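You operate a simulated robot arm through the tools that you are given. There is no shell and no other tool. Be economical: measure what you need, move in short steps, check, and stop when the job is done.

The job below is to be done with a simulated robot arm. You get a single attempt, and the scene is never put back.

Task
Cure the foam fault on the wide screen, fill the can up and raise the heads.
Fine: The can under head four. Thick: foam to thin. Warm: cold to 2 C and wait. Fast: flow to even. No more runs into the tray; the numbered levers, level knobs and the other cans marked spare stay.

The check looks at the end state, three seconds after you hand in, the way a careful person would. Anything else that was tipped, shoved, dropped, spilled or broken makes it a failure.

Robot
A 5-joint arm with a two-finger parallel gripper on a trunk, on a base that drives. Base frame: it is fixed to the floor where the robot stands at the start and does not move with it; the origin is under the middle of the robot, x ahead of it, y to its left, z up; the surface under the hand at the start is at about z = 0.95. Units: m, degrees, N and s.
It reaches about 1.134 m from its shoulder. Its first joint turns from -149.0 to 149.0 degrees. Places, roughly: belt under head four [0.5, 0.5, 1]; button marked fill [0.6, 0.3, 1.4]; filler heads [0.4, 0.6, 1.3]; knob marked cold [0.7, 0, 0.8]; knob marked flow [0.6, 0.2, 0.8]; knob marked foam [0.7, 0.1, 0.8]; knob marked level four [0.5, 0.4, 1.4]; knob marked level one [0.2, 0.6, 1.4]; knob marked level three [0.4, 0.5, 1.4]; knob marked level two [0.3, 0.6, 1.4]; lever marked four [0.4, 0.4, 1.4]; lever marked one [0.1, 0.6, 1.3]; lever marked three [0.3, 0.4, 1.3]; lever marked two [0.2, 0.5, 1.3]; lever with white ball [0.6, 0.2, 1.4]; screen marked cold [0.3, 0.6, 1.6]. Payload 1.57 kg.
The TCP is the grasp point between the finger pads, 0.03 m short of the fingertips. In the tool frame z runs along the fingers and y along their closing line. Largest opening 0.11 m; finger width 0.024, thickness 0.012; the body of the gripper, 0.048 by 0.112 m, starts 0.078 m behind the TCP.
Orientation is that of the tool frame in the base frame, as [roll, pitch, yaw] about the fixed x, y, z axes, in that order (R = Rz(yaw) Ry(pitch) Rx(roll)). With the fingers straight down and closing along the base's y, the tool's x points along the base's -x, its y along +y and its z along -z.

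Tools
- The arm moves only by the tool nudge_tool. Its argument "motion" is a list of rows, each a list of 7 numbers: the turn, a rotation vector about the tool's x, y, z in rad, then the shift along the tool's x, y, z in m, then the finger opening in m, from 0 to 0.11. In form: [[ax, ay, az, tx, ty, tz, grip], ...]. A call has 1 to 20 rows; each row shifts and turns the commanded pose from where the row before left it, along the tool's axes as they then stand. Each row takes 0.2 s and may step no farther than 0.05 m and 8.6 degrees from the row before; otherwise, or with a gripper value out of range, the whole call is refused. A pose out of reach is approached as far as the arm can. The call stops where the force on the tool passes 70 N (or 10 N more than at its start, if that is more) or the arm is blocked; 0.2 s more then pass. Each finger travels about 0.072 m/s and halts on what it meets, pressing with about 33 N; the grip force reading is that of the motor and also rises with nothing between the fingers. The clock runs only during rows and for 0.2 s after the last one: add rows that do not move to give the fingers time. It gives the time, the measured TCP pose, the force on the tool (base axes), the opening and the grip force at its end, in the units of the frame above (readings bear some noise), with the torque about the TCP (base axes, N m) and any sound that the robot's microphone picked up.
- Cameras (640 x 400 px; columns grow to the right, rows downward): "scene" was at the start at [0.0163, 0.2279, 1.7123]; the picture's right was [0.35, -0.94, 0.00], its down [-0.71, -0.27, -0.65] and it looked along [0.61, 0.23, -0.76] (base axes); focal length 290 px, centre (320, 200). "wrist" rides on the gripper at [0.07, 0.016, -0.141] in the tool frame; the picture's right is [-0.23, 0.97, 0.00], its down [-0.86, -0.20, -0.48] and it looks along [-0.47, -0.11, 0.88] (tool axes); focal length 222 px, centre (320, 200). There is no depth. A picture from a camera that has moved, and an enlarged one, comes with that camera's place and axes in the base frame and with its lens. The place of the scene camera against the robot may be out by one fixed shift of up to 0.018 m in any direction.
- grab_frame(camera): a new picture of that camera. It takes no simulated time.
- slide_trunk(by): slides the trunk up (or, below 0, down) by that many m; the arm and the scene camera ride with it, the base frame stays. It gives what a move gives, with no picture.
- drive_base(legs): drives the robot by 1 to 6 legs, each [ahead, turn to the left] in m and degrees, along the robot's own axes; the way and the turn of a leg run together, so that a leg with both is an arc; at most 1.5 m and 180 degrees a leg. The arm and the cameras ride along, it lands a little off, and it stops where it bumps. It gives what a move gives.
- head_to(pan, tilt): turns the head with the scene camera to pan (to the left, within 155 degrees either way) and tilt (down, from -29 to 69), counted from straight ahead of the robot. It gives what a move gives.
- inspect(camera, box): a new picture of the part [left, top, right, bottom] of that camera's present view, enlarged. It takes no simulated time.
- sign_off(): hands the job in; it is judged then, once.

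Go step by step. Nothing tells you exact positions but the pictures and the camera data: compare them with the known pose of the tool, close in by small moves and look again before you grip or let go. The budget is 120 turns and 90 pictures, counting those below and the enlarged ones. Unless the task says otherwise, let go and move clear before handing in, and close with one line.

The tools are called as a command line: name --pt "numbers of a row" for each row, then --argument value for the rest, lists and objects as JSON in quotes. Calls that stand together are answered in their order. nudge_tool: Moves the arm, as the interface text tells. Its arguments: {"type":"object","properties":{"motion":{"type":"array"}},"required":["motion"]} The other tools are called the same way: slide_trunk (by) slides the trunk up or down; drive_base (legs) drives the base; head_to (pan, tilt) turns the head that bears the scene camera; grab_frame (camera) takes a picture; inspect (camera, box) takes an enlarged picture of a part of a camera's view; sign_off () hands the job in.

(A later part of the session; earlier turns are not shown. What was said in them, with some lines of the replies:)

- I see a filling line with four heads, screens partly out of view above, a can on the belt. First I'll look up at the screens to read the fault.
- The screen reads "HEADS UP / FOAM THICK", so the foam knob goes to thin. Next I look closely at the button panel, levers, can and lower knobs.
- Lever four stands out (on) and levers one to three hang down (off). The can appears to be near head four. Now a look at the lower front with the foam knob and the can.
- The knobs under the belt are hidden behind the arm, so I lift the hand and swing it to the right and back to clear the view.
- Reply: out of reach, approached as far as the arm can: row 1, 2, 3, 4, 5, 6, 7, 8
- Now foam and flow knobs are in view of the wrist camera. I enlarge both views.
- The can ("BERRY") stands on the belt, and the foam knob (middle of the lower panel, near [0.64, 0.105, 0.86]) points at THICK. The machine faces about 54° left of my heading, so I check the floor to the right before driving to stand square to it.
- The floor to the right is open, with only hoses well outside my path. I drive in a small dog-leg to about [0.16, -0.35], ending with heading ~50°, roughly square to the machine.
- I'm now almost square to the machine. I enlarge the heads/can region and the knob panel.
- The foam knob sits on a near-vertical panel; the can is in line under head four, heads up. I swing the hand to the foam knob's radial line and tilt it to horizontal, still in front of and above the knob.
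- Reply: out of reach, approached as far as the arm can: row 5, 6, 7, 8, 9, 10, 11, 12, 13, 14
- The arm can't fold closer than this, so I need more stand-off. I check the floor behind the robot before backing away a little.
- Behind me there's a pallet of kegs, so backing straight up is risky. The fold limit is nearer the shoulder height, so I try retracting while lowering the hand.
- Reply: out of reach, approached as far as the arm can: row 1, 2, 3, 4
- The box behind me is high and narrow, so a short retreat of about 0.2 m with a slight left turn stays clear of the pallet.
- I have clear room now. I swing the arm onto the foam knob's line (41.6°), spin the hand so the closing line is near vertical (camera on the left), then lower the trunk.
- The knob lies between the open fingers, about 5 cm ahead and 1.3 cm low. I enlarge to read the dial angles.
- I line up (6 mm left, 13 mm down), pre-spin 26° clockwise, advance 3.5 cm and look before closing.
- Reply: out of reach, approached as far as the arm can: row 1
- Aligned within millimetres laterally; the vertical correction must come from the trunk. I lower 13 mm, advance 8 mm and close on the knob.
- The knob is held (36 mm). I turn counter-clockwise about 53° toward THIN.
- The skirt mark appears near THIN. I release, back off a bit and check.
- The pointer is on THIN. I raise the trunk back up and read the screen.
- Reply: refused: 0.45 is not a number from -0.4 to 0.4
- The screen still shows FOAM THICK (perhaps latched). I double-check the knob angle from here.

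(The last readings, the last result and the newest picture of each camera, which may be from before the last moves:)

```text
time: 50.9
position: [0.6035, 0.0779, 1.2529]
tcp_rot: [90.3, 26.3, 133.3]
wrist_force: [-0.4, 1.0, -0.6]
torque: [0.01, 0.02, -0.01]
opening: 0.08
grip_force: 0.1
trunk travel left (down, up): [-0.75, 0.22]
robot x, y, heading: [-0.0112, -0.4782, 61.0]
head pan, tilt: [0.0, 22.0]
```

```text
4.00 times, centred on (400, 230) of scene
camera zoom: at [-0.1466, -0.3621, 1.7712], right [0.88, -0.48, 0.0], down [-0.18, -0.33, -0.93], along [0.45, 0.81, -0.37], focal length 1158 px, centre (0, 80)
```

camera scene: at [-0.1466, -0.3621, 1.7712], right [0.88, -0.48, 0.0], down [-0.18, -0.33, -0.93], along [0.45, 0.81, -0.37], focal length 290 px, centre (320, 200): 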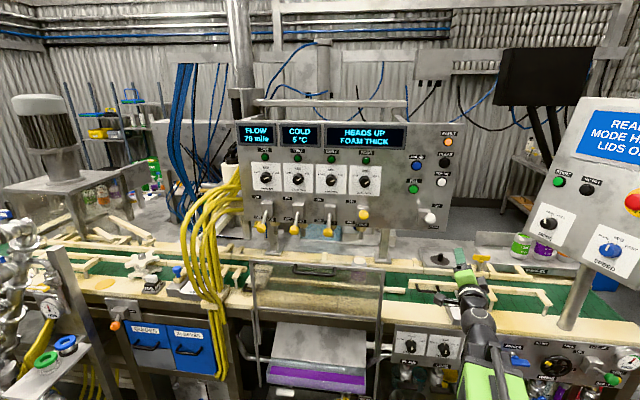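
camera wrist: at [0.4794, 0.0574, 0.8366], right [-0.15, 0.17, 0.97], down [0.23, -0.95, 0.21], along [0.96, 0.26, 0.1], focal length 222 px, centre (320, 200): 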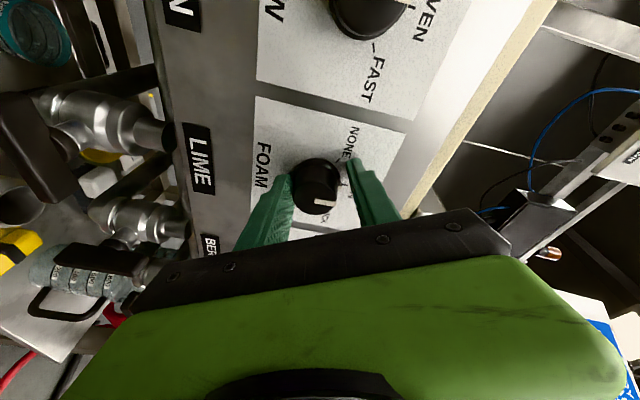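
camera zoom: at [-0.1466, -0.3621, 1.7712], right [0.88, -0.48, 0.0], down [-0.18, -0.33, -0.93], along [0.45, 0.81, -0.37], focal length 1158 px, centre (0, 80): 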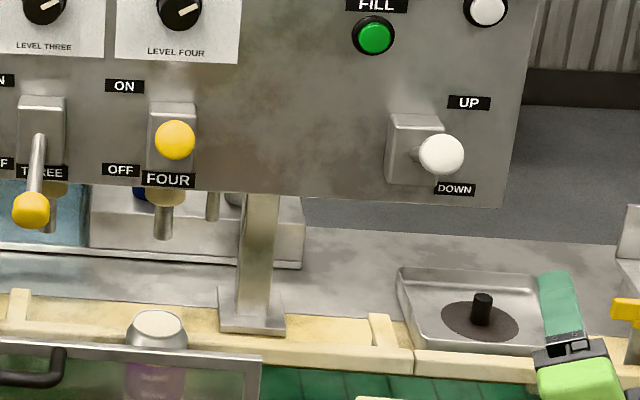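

FOAM is now at THIN, matching how FLOW sits on EVEN. By triangulation the white ball is near [0.586, 0.211, 1.363] and FILL near [0.608, 0.319, 1.428]. I spin the hand camera-up, swing to the lever line, close the fingers and raise.

nudge_tool --pt "0 0 0.145 0 0 0 0.04" --pt "0 0 0.145 0 0 0 0.0" --pt "0 0 0.145 0 0 0 0.0" --pt "0 0 0.145 0 0 0 0.0" --pt "0 0 0.145 0 0 0 0.0" --pt "0 0 0.145 0 0 0 0.0" --pt "0 0 0.145 0 0 0 0.0" --pt "0 0 0.145 0 0 0 0.0" --pt "0 0 0.145 0 0 0 0.0" --pt "0 0 0.145 0 0 0 0.0" --pt "0 0 0.145 0 0 0 0.0" --pt "0 0 0.145 0 0 0 0.0" --pt "0 0 0.145 0 0 0 0.0" --pt "0 0 0.14 0 0 0 0.0" --pt "0.06 0 0 0 -0.0495 0 0.0" --pt "0.06 0 0 0 -0.0495 0 0.0"

slide_trunk --by 0.16

grab_frame --camera "wrist"

grab_frame --camera "scene"

```text
time: 54.3
position: [0.535, 0.149, 1.2529]
tcp_rot: [147.0, -89.7, 82.7]
wrist_force: [-0.3, -0.4, 0.0]
torque: [0.03, 0.0, 0.02]
opening: 0.0002
grip_force: 21.2
trunk travel left (down, up): [-0.75, 0.22]
robot x, y, heading: [-0.0088, -0.4762, 61.1]
head pan, tilt: [0.0, 22.0]
```

```text
time: 56.1
position: [0.5362, 0.1497, 1.4141]
tcp_rot: [140.8, -89.6, 89.2]
wrist_force: [-0.4, -0.9, -0.5]
torque: [-0.01, 0.01, 0.04]
opening: 0.0001
grip_force: 20.7
trunk travel left (down, up): [-0.91, 0.06]
robot x, y, heading: [-0.009, -0.479, 61.0]
head pan, tilt: [0.0, 22.0]
```

```text
48 pictures are left
camera wrist: at [0.4568, 0.0315, 1.4842], right [0.74, -0.63, -0.22], down [-0.46, -0.24, -0.85], along [0.48, 0.74, -0.47], focal length 222 px, centre (320, 200)
```

wrist: 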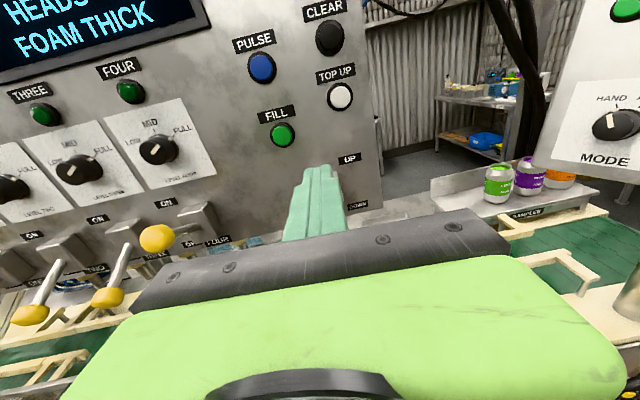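

```text
47 pictures are left
camera scene: at [-0.1466, -0.362, 1.9312], right [0.88, -0.48, 0.0], down [-0.18, -0.33, -0.93], along [0.45, 0.81, -0.37], focal length 290 px, centre (320, 200)
```

scene: 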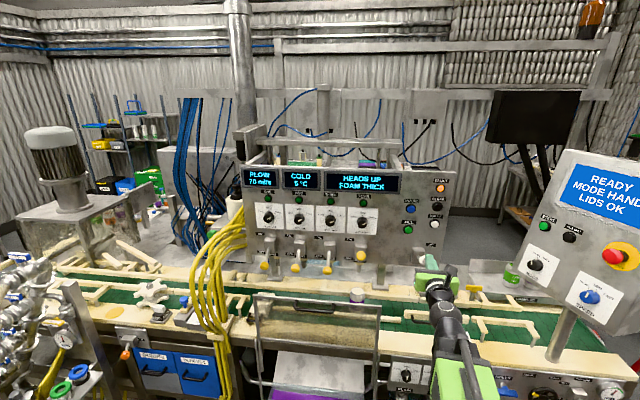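

The FILL estimate is confirmed. I advance 7 cm so the closed fingers sit just above the white ball, and check.

nudge_tool --pt "0 0 0 0 0 0.035 0.0" --pt "0 0 0 0 0 0.035 0.0"

inspect --camera "scene" --box '[350, 200, 510, 300]'

grab_frame --camera "wrist"

```text
time: 56.7
position: [0.5832, 0.2044, 1.413]
tcp_rot: [153.6, -89.6, 76.3]
wrist_force: [-0.4, -0.3, -0.5]
torque: [0.0, -0.05, -0.02]
opening: 0.0
grip_force: 21.6
trunk travel left (down, up): [-0.91, 0.06]
robot x, y, heading: [-0.0086, -0.4804, 61.1]
head pan, tilt: [0.0, 22.0]
```

```text
4.00 times, centred on (430, 250) of scene
camera zoom: at [-0.1463, -0.3618, 1.9312], right [0.88, -0.48, 0.0], down [-0.18, -0.33, -0.93], along [0.45, 0.81, -0.37], focal length 1158 px, centre (-120, 0)
```

zoom: 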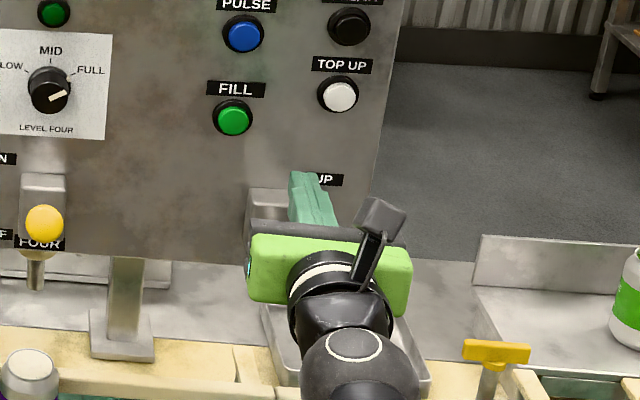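

```text
45 pictures are left
camera wrist: at [0.5033, 0.0876, 1.4838], right [0.74, -0.63, -0.22], down [-0.46, -0.25, -0.85], along [0.48, 0.74, -0.47], focal length 222 px, centre (320, 200)
```

wrist: 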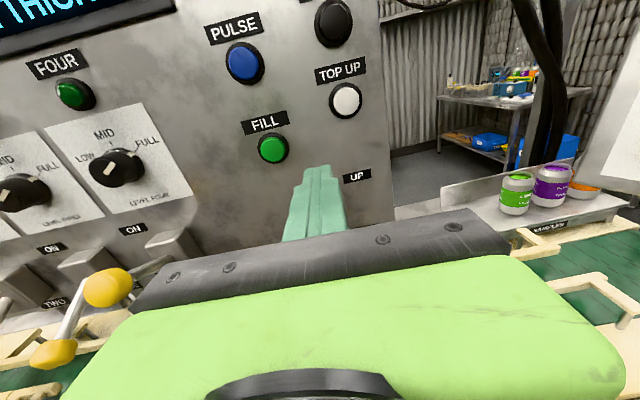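

Clear of the box and panel. I push the white lever down in small steps.

nudge_tool --pt "0 0 0 -0.012 0 0 0.0" --pt "0 0 0 -0.01 0 0 0.0" --pt "0 0 0 -0.01 0 0 0.0" --pt "0 0 0 -0.01 0 0 0.0" --pt "0 0 0 -0.01 0 0 0.0" --pt "0 0 0 -0.01 0 0 0.0" --pt "0 0 0 -0.01 0 0 0.0" --pt "0 0 0 -0.01 0 0 0.0" --pt "0 0 0 -0.01 0 0 0.0" --pt "0 0 0 -0.01 0 0 0.0"

inspect --camera "scene" --box '[320, 160, 480, 300]'

```text
time: 58.9
position: [0.5813, 0.2054, 1.4131]
tcp_rot: [150.5, -89.5, 79.3]
wrist_force: [0.2, 0.1, 0.1]
torque: [-0.01, -0.01, 0.01]
opening: 0.0
grip_force: 20.9
out of reach, approached as far as the arm can: row 1, 2, 3, 4, 5, 6, 7, 8, 9, 10
trunk travel left (down, up): [-0.91, 0.06]
robot x, y, heading: [-0.0069, -0.4769, 61.1]
head pan, tilt: [0.0, 22.0]
```

```text
2.86 times, centred on (400, 230) of scene
camera zoom: at [-0.1466, -0.3621, 1.9313], right [0.88, -0.48, 0.0], down [-0.18, -0.33, -0.93], along [0.45, 0.81, -0.37], focal length 827 px, centre (91, 114)
```

zoom: 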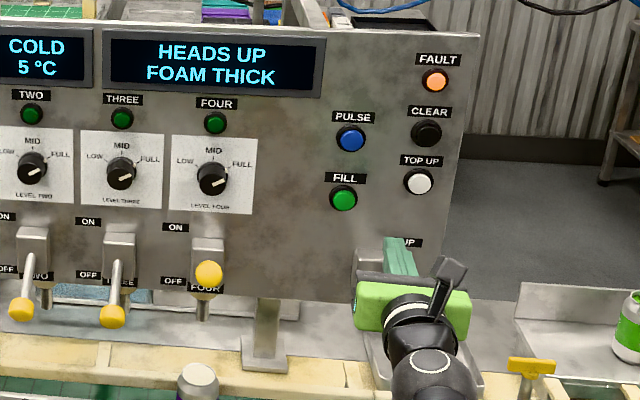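

The arm can't lower in this posture, so I use the trunk for the push.

slide_trunk --by -0.06

slide_trunk --by -0.04

inspect --camera "scene" --box '[320, 160, 480, 300]'

```text
time: 59.9
position: [0.5819, 0.2032, 1.3535]
tcp_rot: [150.0, -89.5, 79.9]
wrist_force: [0.0, -0.4, 0.7]
torque: [-0.01, 0.0, 0.0]
opening: 0.0002
grip_force: 21.4
trunk travel left (down, up): [-0.85, 0.12]
robot x, y, heading: [-0.0077, -0.4759, 61.4]
head pan, tilt: [0.0, 22.0]
```

```text
time: 60.8
position: [0.5825, 0.2047, 1.3128]
tcp_rot: [150.9, -89.5, 79.0]
wrist_force: [-0.1, 1.0, -0.6]
torque: [0.02, -0.02, 0.02]
opening: 0.0
grip_force: 21.6
trunk travel left (down, up): [-0.81, 0.16]
robot x, y, heading: [-0.0113, -0.4767, 61.2]
head pan, tilt: [0.0, 22.0]
```

```text
2.86 times, centred on (400, 230) of scene
camera zoom: at [-0.1464, -0.3621, 1.8312], right [0.88, -0.48, 0.0], down [-0.18, -0.33, -0.93], along [0.45, 0.81, -0.37], focal length 827 px, centre (91, 114)
```

zoom: 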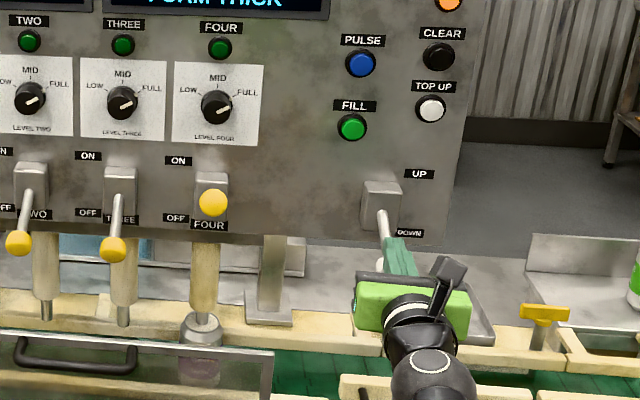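

The heads are down and head four sits right on the can. I raise the trunk to FILL height, swing over to its line, and read the screen.

slide_trunk --by 0.113

nudge_tool --pt "0 0 0 0 0 -0.02 0.0" --pt "0.052 0 0 0 -0.0465 0 0.0"

grab_frame --camera "wrist"

inspect --camera "scene" --box '[320, 160, 480, 300]'

```text
time: 62.2
position: [0.5811, 0.2036, 1.4259]
tcp_rot: [150.4, -89.5, 79.5]
wrist_force: [-0.3, -0.1, -0.4]
torque: [0.01, 0.0, 0.01]
opening: 0.0002
grip_force: 21.4
trunk travel left (down, up): [-0.923, 0.047]
robot x, y, heading: [-0.0076, -0.4796, 60.9]
head pan, tilt: [0.0, 22.0]
```

```text
time: 62.8
position: [0.5319, 0.2213, 1.4252]
tcp_rot: [153.8, -89.4, 79.1]
wrist_force: [0.7, -0.3, 0.1]
torque: [0.03, 0.0, -0.01]
opening: 0.0001
grip_force: 21.2
trunk travel left (down, up): [-0.923, 0.047]
robot x, y, heading: [-0.0096, -0.4777, 61.3]
head pan, tilt: [0.0, 22.0]
```

```text
42 pictures are left
camera wrist: at [0.459, 0.0992, 1.4966], right [0.78, -0.59, -0.22], down [-0.45, -0.27, -0.85], along [0.44, 0.76, -0.47], focal length 222 px, centre (320, 200)
```

wrist: 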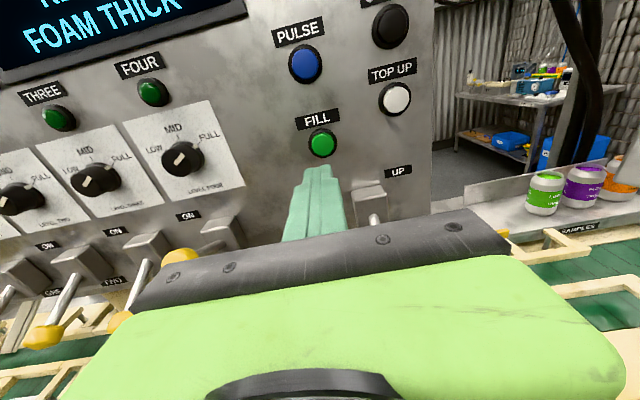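

```text
2.86 times, centred on (400, 230) of scene
camera zoom: at [-0.1473, -0.3605, 1.9441], right [0.88, -0.48, 0.0], down [-0.18, -0.33, -0.93], along [0.45, 0.81, -0.38], focal length 827 px, centre (91, 114)
```

zoom: 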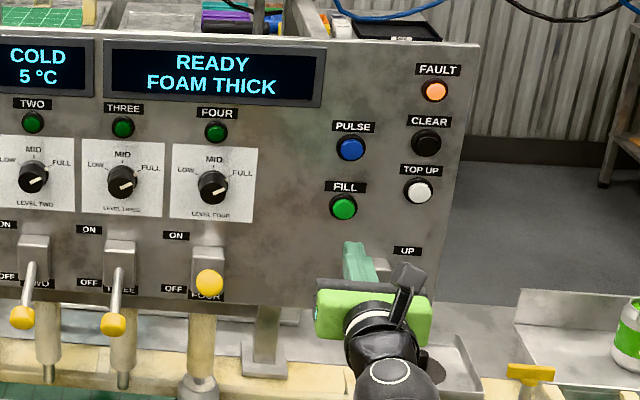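

Screen now says READY. FILL is straight ahead of the fingertips, ~9.5 cm away; I approach and press gently.

nudge_tool --pt "0 0 0 0.002 0 0.04 0.0" --pt "0 0 0 0 0 0.035 0.0" --pt "0 0 0 0 0 0.006 0.0" --pt "0 0 0 0 0 0.006 0.0"

grab_frame --camera "wrist"

```text
time: 63.8
position: [0.5856, 0.2873, 1.4248]
tcp_rot: [153.2, -89.5, 79.8]
wrist_force: [0.7, 0.1, 0.2]
torque: [0.01, 0.0, 0.03]
opening: 0.0
grip_force: 20.8
trunk travel left (down, up): [-0.923, 0.047]
robot x, y, heading: [-0.0081, -0.4778, 61.1]
head pan, tilt: [0.0, 22.0]
```

```text
40 pictures are left
camera wrist: at [0.5124, 0.1666, 1.4969], right [0.78, -0.59, -0.22], down [-0.45, -0.27, -0.85], along [0.44, 0.76, -0.47], focal length 222 px, centre (320, 200)
```

wrist: 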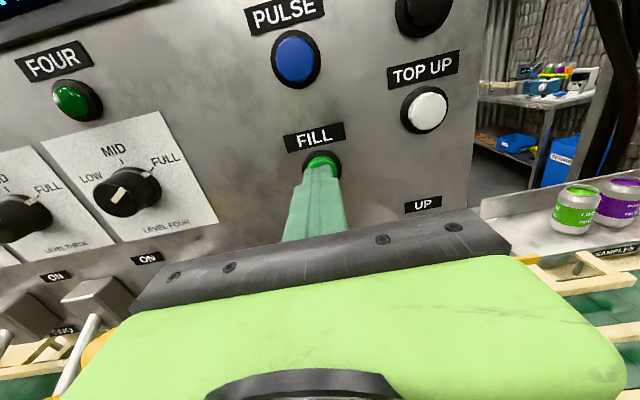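

The fingertips are right at the button, no contact yet. I press in 4 mm steps.

nudge_tool --pt "0 0 0 0 0 0.004 0.0" --pt "0 0 0 0 0 0.004 0.0" --pt "0 0 0 0 0 0.004 0.0"

inspect --camera "scene" --box '[320, 160, 480, 300]'

```text
time: 64.6
position: [0.593, 0.2976, 1.4262]
tcp_rot: [153.3, -89.4, 79.9]
wrist_force: [-4.8, -4.9, -3.6]
torque: [-0.1, 0.02, 0.03]
opening: 0.0
grip_force: 21.2
trunk travel left (down, up): [-0.923, 0.047]
robot x, y, heading: [-0.0098, -0.4797, 61.5]
head pan, tilt: [0.0, 22.0]
heard: click
```

```text
2.86 times, centred on (400, 230) of scene
camera zoom: at [-0.1473, -0.3631, 1.9442], right [0.88, -0.48, 0.0], down [-0.18, -0.33, -0.93], along [0.45, 0.81, -0.37], focal length 827 px, centre (91, 114)
```

zoom: 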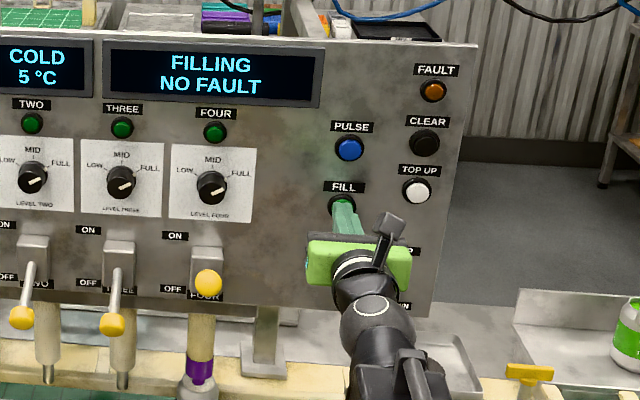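

Click heard: FILLING, NO FAULT. I back off the button and wait for the fill to finish.

nudge_tool --pt "0 0 0 0 0 -0.03 0.0" --pt "0 0 0 0 0 -0.03 0.0" --pt "0 0 0 0 0 0 0.0" --pt "0 0 0 0 0 0 0.0" --pt "0 0 0 0 0 0 0.0" --pt "0 0 0 0 0 0 0.0"

inspect --camera "scene" --box '[320, 160, 480, 300]'

```text
time: 66.0
position: [0.5579, 0.2488, 1.4262]
tcp_rot: [148.7, -89.5, 84.2]
wrist_force: [0.8, 0.2, 0.6]
torque: [0.0, -0.01, 0.03]
opening: 0.0
grip_force: 21.2
trunk travel left (down, up): [-0.923, 0.047]
robot x, y, heading: [-0.0041, -0.4796, 61.1]
head pan, tilt: [0.0, 22.0]
```

```text
2.86 times, centred on (400, 230) of scene
camera zoom: at [-0.1467, -0.3622, 1.9443], right [0.88, -0.48, 0.0], down [-0.18, -0.33, -0.93], along [0.45, 0.81, -0.37], focal length 827 px, centre (91, 114)
```

zoom: 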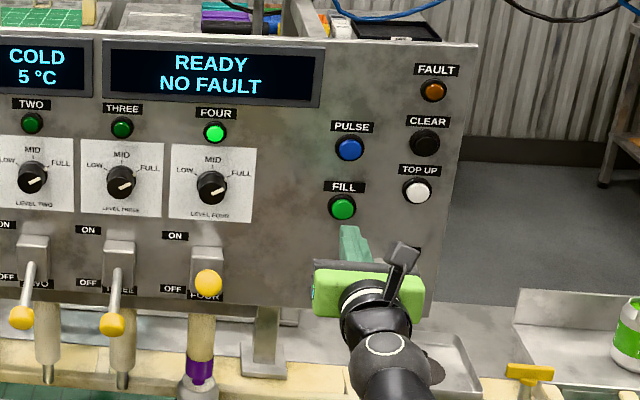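

Fill done: READY, NO FAULT, lamp FOUR lit. Next, I retract, swing back to the lever line and lower the hand below the white ball to push it up.

nudge_tool --pt "0 0 0 0 0 -0.045 0.0" --pt "0 0 0 0 0 -0.045 0.0" --pt "-0.05 0 0 0 0.0416 0 0.0"

slide_trunk --by -0.2

grab_frame --camera "wrist"

inspect --camera "scene" --box '[330, 120, 490, 260]'

```text
time: 66.8
position: [0.5386, 0.1521, 1.4262]
tcp_rot: [139.0, -89.6, 91.1]
wrist_force: [0.1, 0.5, -0.1]
torque: [-0.01, -0.01, 0.04]
opening: 0.0
grip_force: 20.9
trunk travel left (down, up): [-0.923, 0.047]
robot x, y, heading: [-0.0083, -0.4756, 61.2]
head pan, tilt: [0.0, 22.0]
```

```text
time: 69.0
position: [0.5388, 0.1536, 1.2278]
tcp_rot: [136.8, -89.6, 93.1]
wrist_force: [-0.3, -0.4, -0.4]
torque: [-0.03, 0.0, 0.01]
opening: 0.0001
grip_force: 21.1
trunk travel left (down, up): [-0.723, 0.247]
robot x, y, heading: [-0.0129, -0.4772, 61.1]
head pan, tilt: [0.0, 22.0]
```

```text
37 pictures are left
camera wrist: at [0.4585, 0.036, 1.2974], right [0.75, -0.63, -0.22], down [-0.46, -0.24, -0.85], along [0.48, 0.74, -0.47], focal length 222 px, centre (320, 200)
```

wrist: 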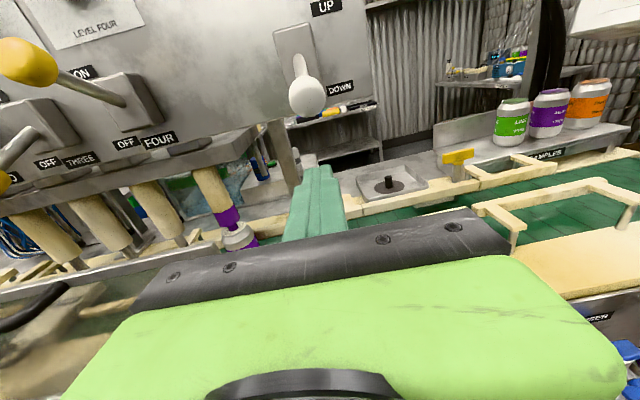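

```text
2.86 times, centred on (410, 190) of scene
camera zoom: at [-0.1466, -0.3621, 1.7443], right [0.88, -0.48, 0.0], down [-0.18, -0.33, -0.93], along [0.45, 0.81, -0.37], focal length 827 px, centre (63, 229)
```

zoom: 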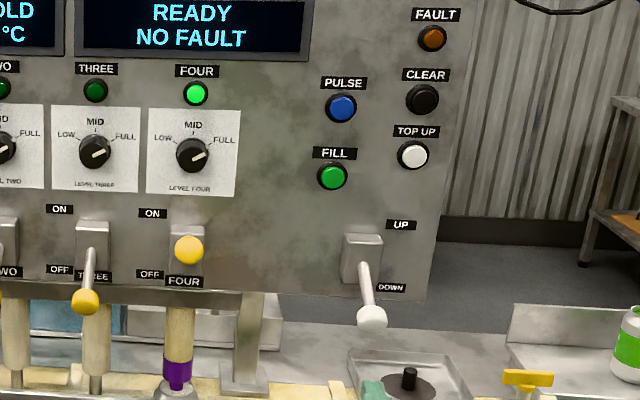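

White ball (down) is at about [0.595, 0.221, 1.286], directly ahead and above. I advance under it and raise with the trunk.

nudge_tool --pt "0 0 0 0 -0.001 0.034 0.0" --pt "0 0 0 0 -0.001 0.034 0.0"

slide_trunk --by 0.06

slide_trunk --by 0.048

grab_frame --camera "wrist"

inspect --camera "scene" --box '[330, 150, 490, 290]'

```text
time: 69.6
position: [0.5801, 0.2065, 1.2269]
tcp_rot: [144.0, -89.6, 86.0]
wrist_force: [0.3, 0.3, 0.1]
torque: [0.0, -0.03, 0.0]
opening: 0.0002
grip_force: 21.4
trunk travel left (down, up): [-0.723, 0.247]
robot x, y, heading: [-0.0079, -0.4792, 61.2]
head pan, tilt: [0.0, 22.0]
```

```text
time: 70.6
position: [0.5791, 0.2072, 1.2855]
tcp_rot: [140.0, -89.7, 89.9]
wrist_force: [-0.7, -0.6, -0.8]
torque: [0.01, -0.02, 0.01]
opening: 0.0
grip_force: 21.0
trunk travel left (down, up): [-0.783, 0.187]
robot x, y, heading: [-0.0124, -0.4778, 61.2]
head pan, tilt: [0.0, 22.0]
```

```text
time: 71.5
position: [0.5794, 0.2076, 1.3336]
tcp_rot: [146.0, -89.4, 84.0]
wrist_force: [-3.0, -2.6, -18.2]
torque: [-0.14, 0.16, 0.09]
opening: 0.0
grip_force: 21.0
trunk travel left (down, up): [-0.831, 0.139]
robot x, y, heading: [-0.0073, -0.4773, 60.9]
head pan, tilt: [0.0, 22.0]
```

```text
35 pictures are left
camera wrist: at [0.5009, 0.0901, 1.4041], right [0.75, -0.63, -0.22], down [-0.46, -0.25, -0.85], along [0.48, 0.74, -0.47], focal length 222 px, centre (320, 200)
```

wrist: 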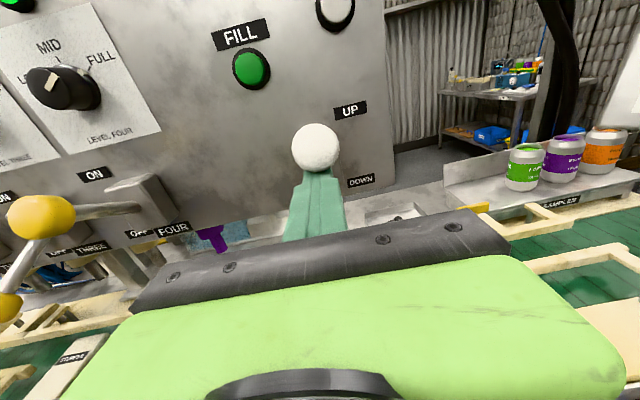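

```text
2.86 times, centred on (410, 220) of scene
camera zoom: at [-0.1452, -0.3605, 1.852], right [0.88, -0.48, 0.0], down [-0.18, -0.33, -0.93], along [0.45, 0.81, -0.38], focal length 827 px, centre (63, 143)
```

zoom: 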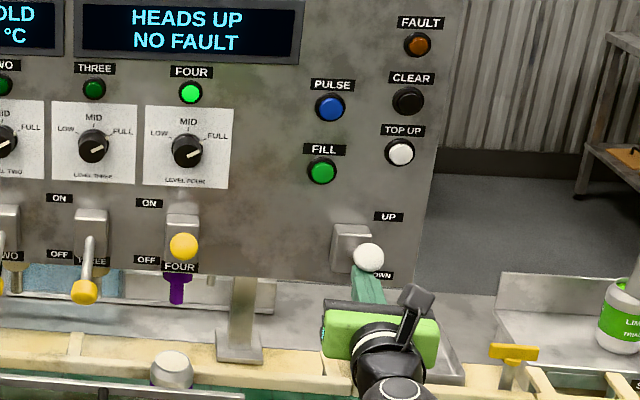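

HEADS UP, NO FAULT. I drop away from the ball, retract, and check the lever, can and tray.

slide_trunk --by -0.06

nudge_tool --pt "0 0 0 0 0 -0.035 0.0" --pt "0 0 0 0 0 -0.035 0.0" --pt "-0.055 0 0 0 0.046 0 0.0" --pt "-0.055 0 0 0 0.046 0 0.0" --pt "-0.055 0 0 0 0.046 0 0.0"

slide_trunk --by 0.15

head_to --pan 0 --tilt 35

inspect --camera "scene" --box '[280, 60, 480, 200]'

grab_frame --camera "scene"

```text
time: 72.5
position: [0.5794, 0.2064, 1.2752]
tcp_rot: [139.9, -89.6, 90.2]
wrist_force: [0.1, 0.4, 0.1]
torque: [0.0, 0.0, 0.03]
opening: 0.0
grip_force: 20.8
trunk travel left (down, up): [-0.771, 0.199]
robot x, y, heading: [-0.0088, -0.4777, 61.5]
head pan, tilt: [0.0, 22.0]
```

```text
time: 73.7
position: [0.6357, 0.056, 1.2747]
tcp_rot: [130.5, -89.6, 90.0]
wrist_force: [0.1, -0.1, -0.3]
torque: [-0.04, -0.03, 0.03]
opening: 0.0001
grip_force: 21.4
trunk travel left (down, up): [-0.771, 0.199]
robot x, y, heading: [-0.0076, -0.4796, 61.2]
head pan, tilt: [0.0, 22.0]
```

```text
time: 75.4
position: [0.6358, 0.0579, 1.4244]
tcp_rot: [131.8, -89.6, 88.8]
wrist_force: [0.4, -0.2, -0.1]
torque: [-0.02, -0.02, 0.01]
opening: 0.0
grip_force: 21.3
trunk travel left (down, up): [-0.921, 0.049]
robot x, y, heading: [-0.0057, -0.4781, 60.9]
head pan, tilt: [0.0, 22.0]
```

```text
time: 76.2
position: [0.6363, 0.0563, 1.424]
tcp_rot: [131.8, -89.6, 88.7]
wrist_force: [0.0, -0.3, 0.6]
torque: [0.0, 0.01, 0.04]
opening: 0.0
grip_force: 21.3
trunk travel left (down, up): [-0.921, 0.049]
robot x, y, heading: [-0.0056, -0.4793, 61.0]
head pan, tilt: [0.0, 35.0]
```

```text
2.86 times, centred on (380, 130) of scene
camera zoom: at [-0.1489, -0.3662, 1.9217], right [0.88, -0.48, 0.0], down [-0.28, -0.5, -0.82], along [0.4, 0.72, -0.57], focal length 827 px, centre (149, 400)
```

zoom: 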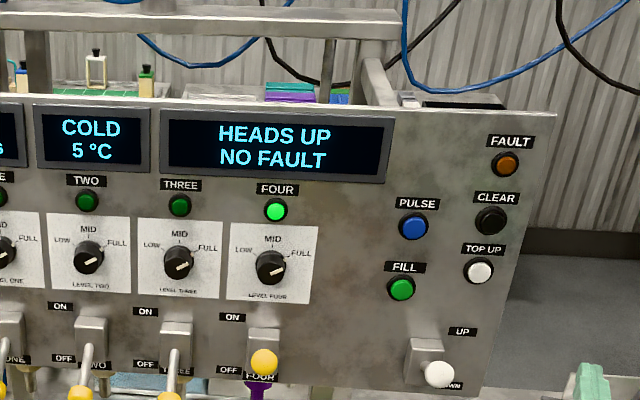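

```text
32 pictures are left
camera scene: at [-0.1489, -0.3662, 1.9217], right [0.88, -0.48, 0.0], down [-0.28, -0.5, -0.82], along [0.4, 0.72, -0.57], focal length 290 px, centre (320, 200)
```

scene: 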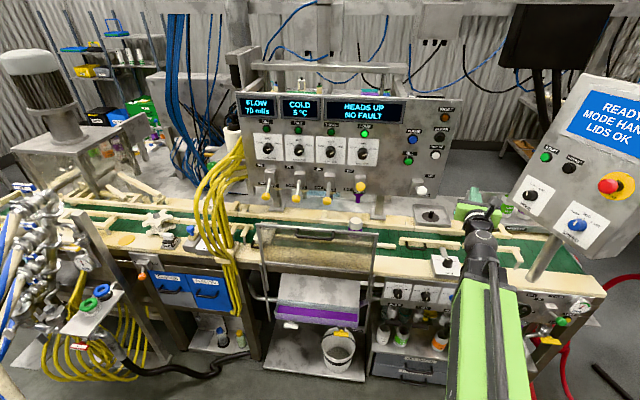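

inspect --camera "scene" --box '[330, 200, 390, 240]'

inspect --camera "scene" --box '[320, 170, 480, 280]'

inspect --camera "scene" --box '[260, 250, 460, 380]'

```text
10.00 times, centred on (360, 220) of scene
camera zoom: at [-0.1489, -0.3662, 1.9217], right [0.88, -0.48, 0.0], down [-0.28, -0.5, -0.82], along [0.4, 0.72, -0.57], focal length 2896 px, centre (-80, 0)
```

zoom: 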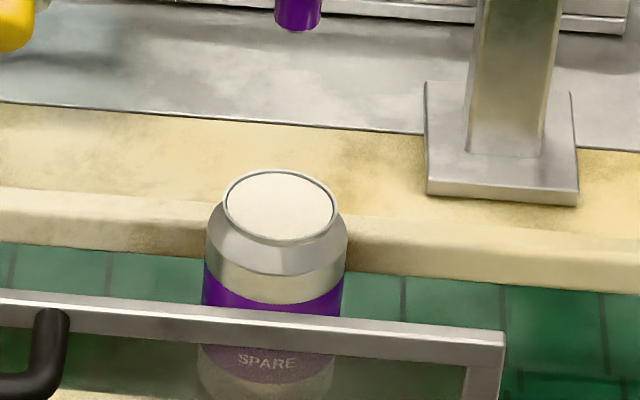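

```text
3.64 times, centred on (400, 225) of scene
camera zoom: at [-0.1489, -0.3662, 1.9217], right [0.88, -0.48, 0.0], down [-0.28, -0.5, -0.82], along [0.4, 0.72, -0.57], focal length 1053 px, centre (29, 109)
```

zoom: 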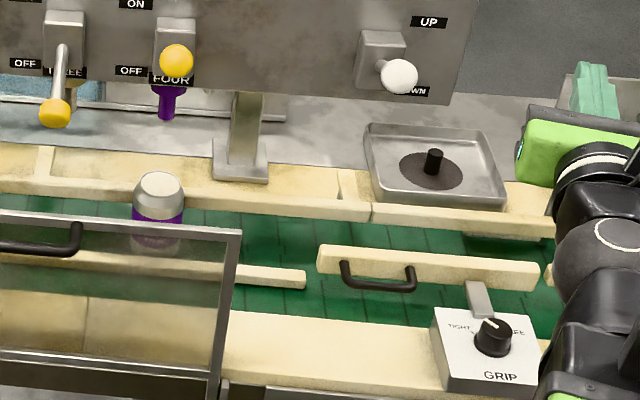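

```text
3.08 times, centred on (360, 315) of scene
camera zoom: at [-0.1489, -0.3662, 1.9217], right [0.88, -0.48, 0.0], down [-0.28, -0.5, -0.82], along [0.4, 0.72, -0.57], focal length 891 px, centre (197, -154)
```

zoom: 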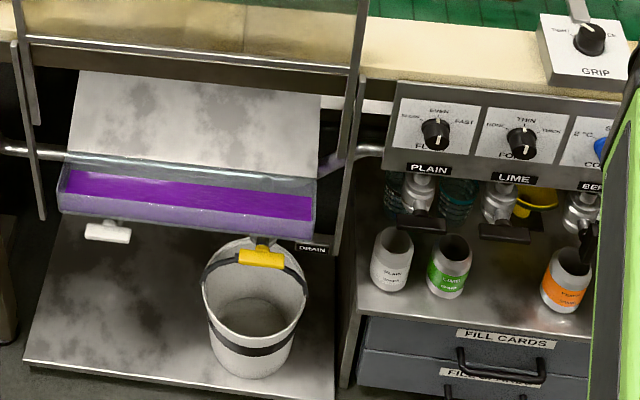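

The lever is up, tray level looks unchanged, and lamp FOUR is lit. The can top shows pale foam, so I wait a few seconds and re-check whether it settles.

nudge_tool --pt "0 0 0 0 0 0 0.05" --pt "0 0 0 0 0 0 0.05" --pt "0 0 0 0 0 0 0.05" --pt "0 0 0 0 0 0 0.05" --pt "0 0 0 0 0 0 0.05" --pt "0 0 0 0 0 0 0.05" --pt "0 0 0 0 0 0 0.05" --pt "0 0 0 0 0 0 0.05" --pt "0 0 0 0 0 0 0.05" --pt "0 0 0 0 0 0 0.05" --pt "0 0 0 0 0 0 0.05" --pt "0 0 0 0 0 0 0.05" --pt "0 0 0 0 0 0 0.05" --pt "0 0 0 0 0 0 0.05" --pt "0 0 0 0 0 0 0.05" --pt "0 0 0 0 0 0 0.05" --pt "0 0 0 0 0 0 0.05" --pt "0 0 0 0 0 0 0.05" --pt "0 0 0 0 0 0 0.05" --pt "0 0 0 0 0 0 0.05"

inspect --camera "scene" --box '[330, 180, 390, 240]'

inspect --camera "scene" --box '[220, 80, 460, 220]'

```text
time: 80.4
position: [0.6358, 0.0584, 1.425]
tcp_rot: [131.6, -89.7, 88.9]
wrist_force: [-0.1, -0.4, 0.9]
torque: [-0.02, -0.01, -0.02]
opening: 0.05
grip_force: 0.0
trunk travel left (down, up): [-0.921, 0.049]
robot x, y, heading: [-0.0077, -0.4787, 61.1]
head pan, tilt: [0.0, 35.0]
```

```text
6.67 times, centred on (360, 210) of scene
camera zoom: at [-0.1489, -0.3663, 1.9216], right [0.88, -0.48, 0.0], down [-0.28, -0.5, -0.82], along [0.4, 0.72, -0.57], focal length 1930 px, centre (53, 133)
```

zoom: 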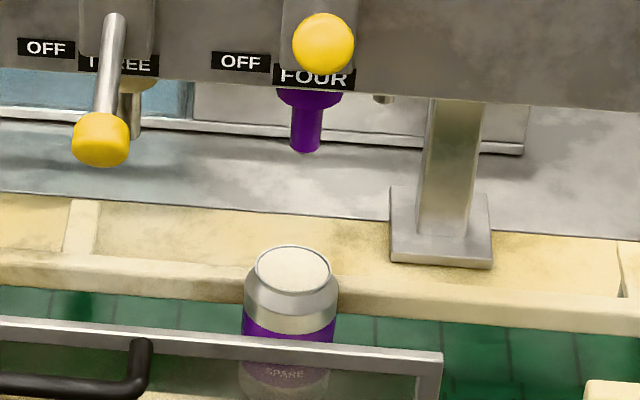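

```text
2.67 times, centred on (340, 150) of scene
camera zoom: at [-0.1489, -0.3663, 1.9216], right [0.88, -0.48, 0.0], down [-0.28, -0.5, -0.82], along [0.4, 0.72, -0.57], focal length 772 px, centre (267, 333)
```

zoom: 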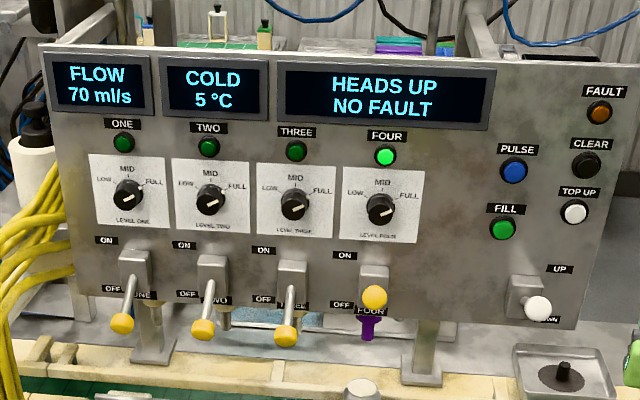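

nudge_tool --pt "0.055 0 0 0 -0.046 0 0.05" --pt "0.055 0 0 0 -0.046 0 0.05" --pt "0.055 0 0 0 -0.046 0 0.05"

slide_trunk --by -0.17

inspect --camera "wrist" --box '[130, 150, 330, 280]'

```text
time: 81.2
position: [0.5391, 0.1584, 1.4247]
tcp_rot: [143.6, -89.6, 86.4]
wrist_force: [0.1, 0.8, -0.1]
torque: [0.02, 0.0, 0.0]
opening: 0.0501
grip_force: 0.0
trunk travel left (down, up): [-0.921, 0.049]
robot x, y, heading: [-0.0108, -0.477, 61.2]
head pan, tilt: [0.0, 35.0]
```

```text
time: 83.1
position: [0.5386, 0.1571, 1.2532]
tcp_rot: [144.8, -89.5, 85.3]
wrist_force: [-0.4, 0.4, -0.5]
torque: [0.02, -0.03, 0.01]
opening: 0.05
grip_force: 0.1
trunk travel left (down, up): [-0.751, 0.219]
robot x, y, heading: [-0.01, -0.4775, 61.2]
head pan, tilt: [0.0, 35.0]
```

```text
3.08 times, centred on (230, 215) of wrist
camera zoom: at [0.46, 0.0397, 1.3252], right [0.75, -0.63, -0.22], down [-0.46, -0.25, -0.85], along [0.48, 0.74, -0.47], focal length 684 px, centre (597, 154)
```

zoom: 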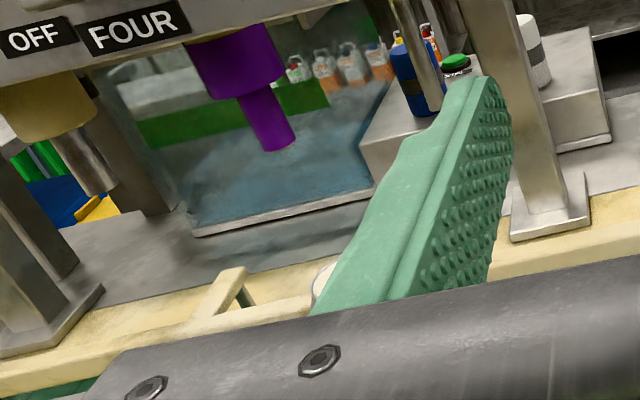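

Everything reads as wanted: FOAM on THIN, NO FAULT, lamp FOUR lit, heads up, can in place. I swing the hand clear and hand in.

nudge_tool --pt "-0.055 0 0 0 0.046 0 0.05" --pt "-0.055 0 0 0 0.046 0 0.05" --pt "-0.055 0 0 0 0.046 0 0.05"

grab_frame --camera "scene"

```text
time: 83.9
position: [0.6396, 0.0627, 1.2539]
tcp_rot: [147.4, -89.4, 73.3]
wrist_force: [-0.3, 0.0, 0.2]
torque: [-0.01, -0.02, -0.01]
opening: 0.0504
grip_force: 0.0
trunk travel left (down, up): [-0.751, 0.219]
robot x, y, heading: [-0.0099, -0.4749, 61.0]
head pan, tilt: [0.0, 35.0]
```

```text
25 pictures are left
camera scene: at [-0.1486, -0.3665, 1.7517], right [0.88, -0.48, 0.0], down [-0.28, -0.5, -0.82], along [0.4, 0.72, -0.57], focal length 290 px, centre (320, 200)
```

scene: 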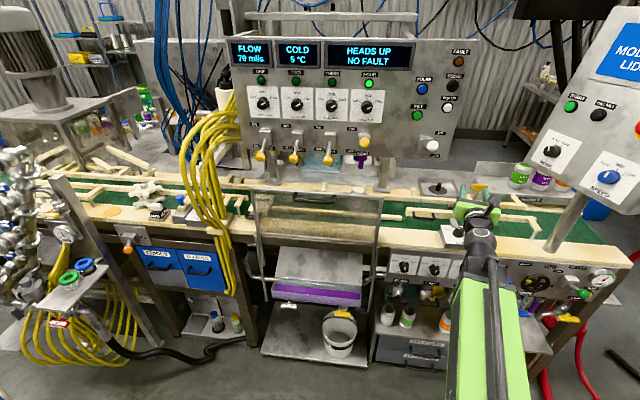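

I verify the can once more before handing in.

inspect --camera "scene" --box '[310, 140, 430, 230]'

```text
4.44 times, centred on (370, 185) of scene
camera zoom: at [-0.1486, -0.3665, 1.7517], right [0.88, -0.48, 0.0], down [-0.28, -0.5, -0.82], along [0.4, 0.72, -0.57], focal length 1287 px, centre (98, 267)
```

zoom: 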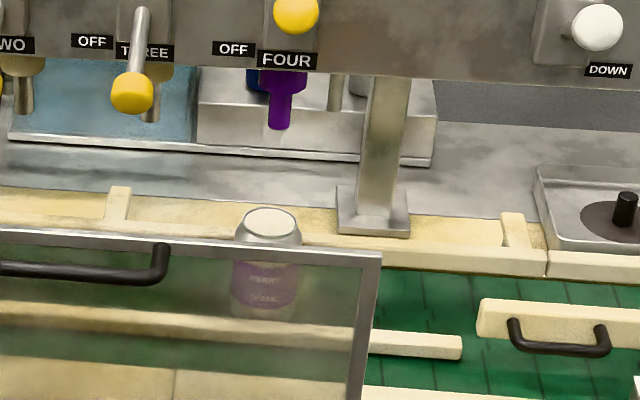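

The can stands in place, foam-topped to the rim, with the heads up.

sign_off

```text
The job is handed in.
```

I turned the foam knob to THIN, filled the can under head four, and raised the heads again. At hand-in the wide screen read HEADS UP / NO FAULT, lamp FOUR was lit, and the runoff in the tray looked no higher. I couldn't see the liquid under the pale foam at the can's rim, so "full" rests on the finished fill cycle and that lamp.
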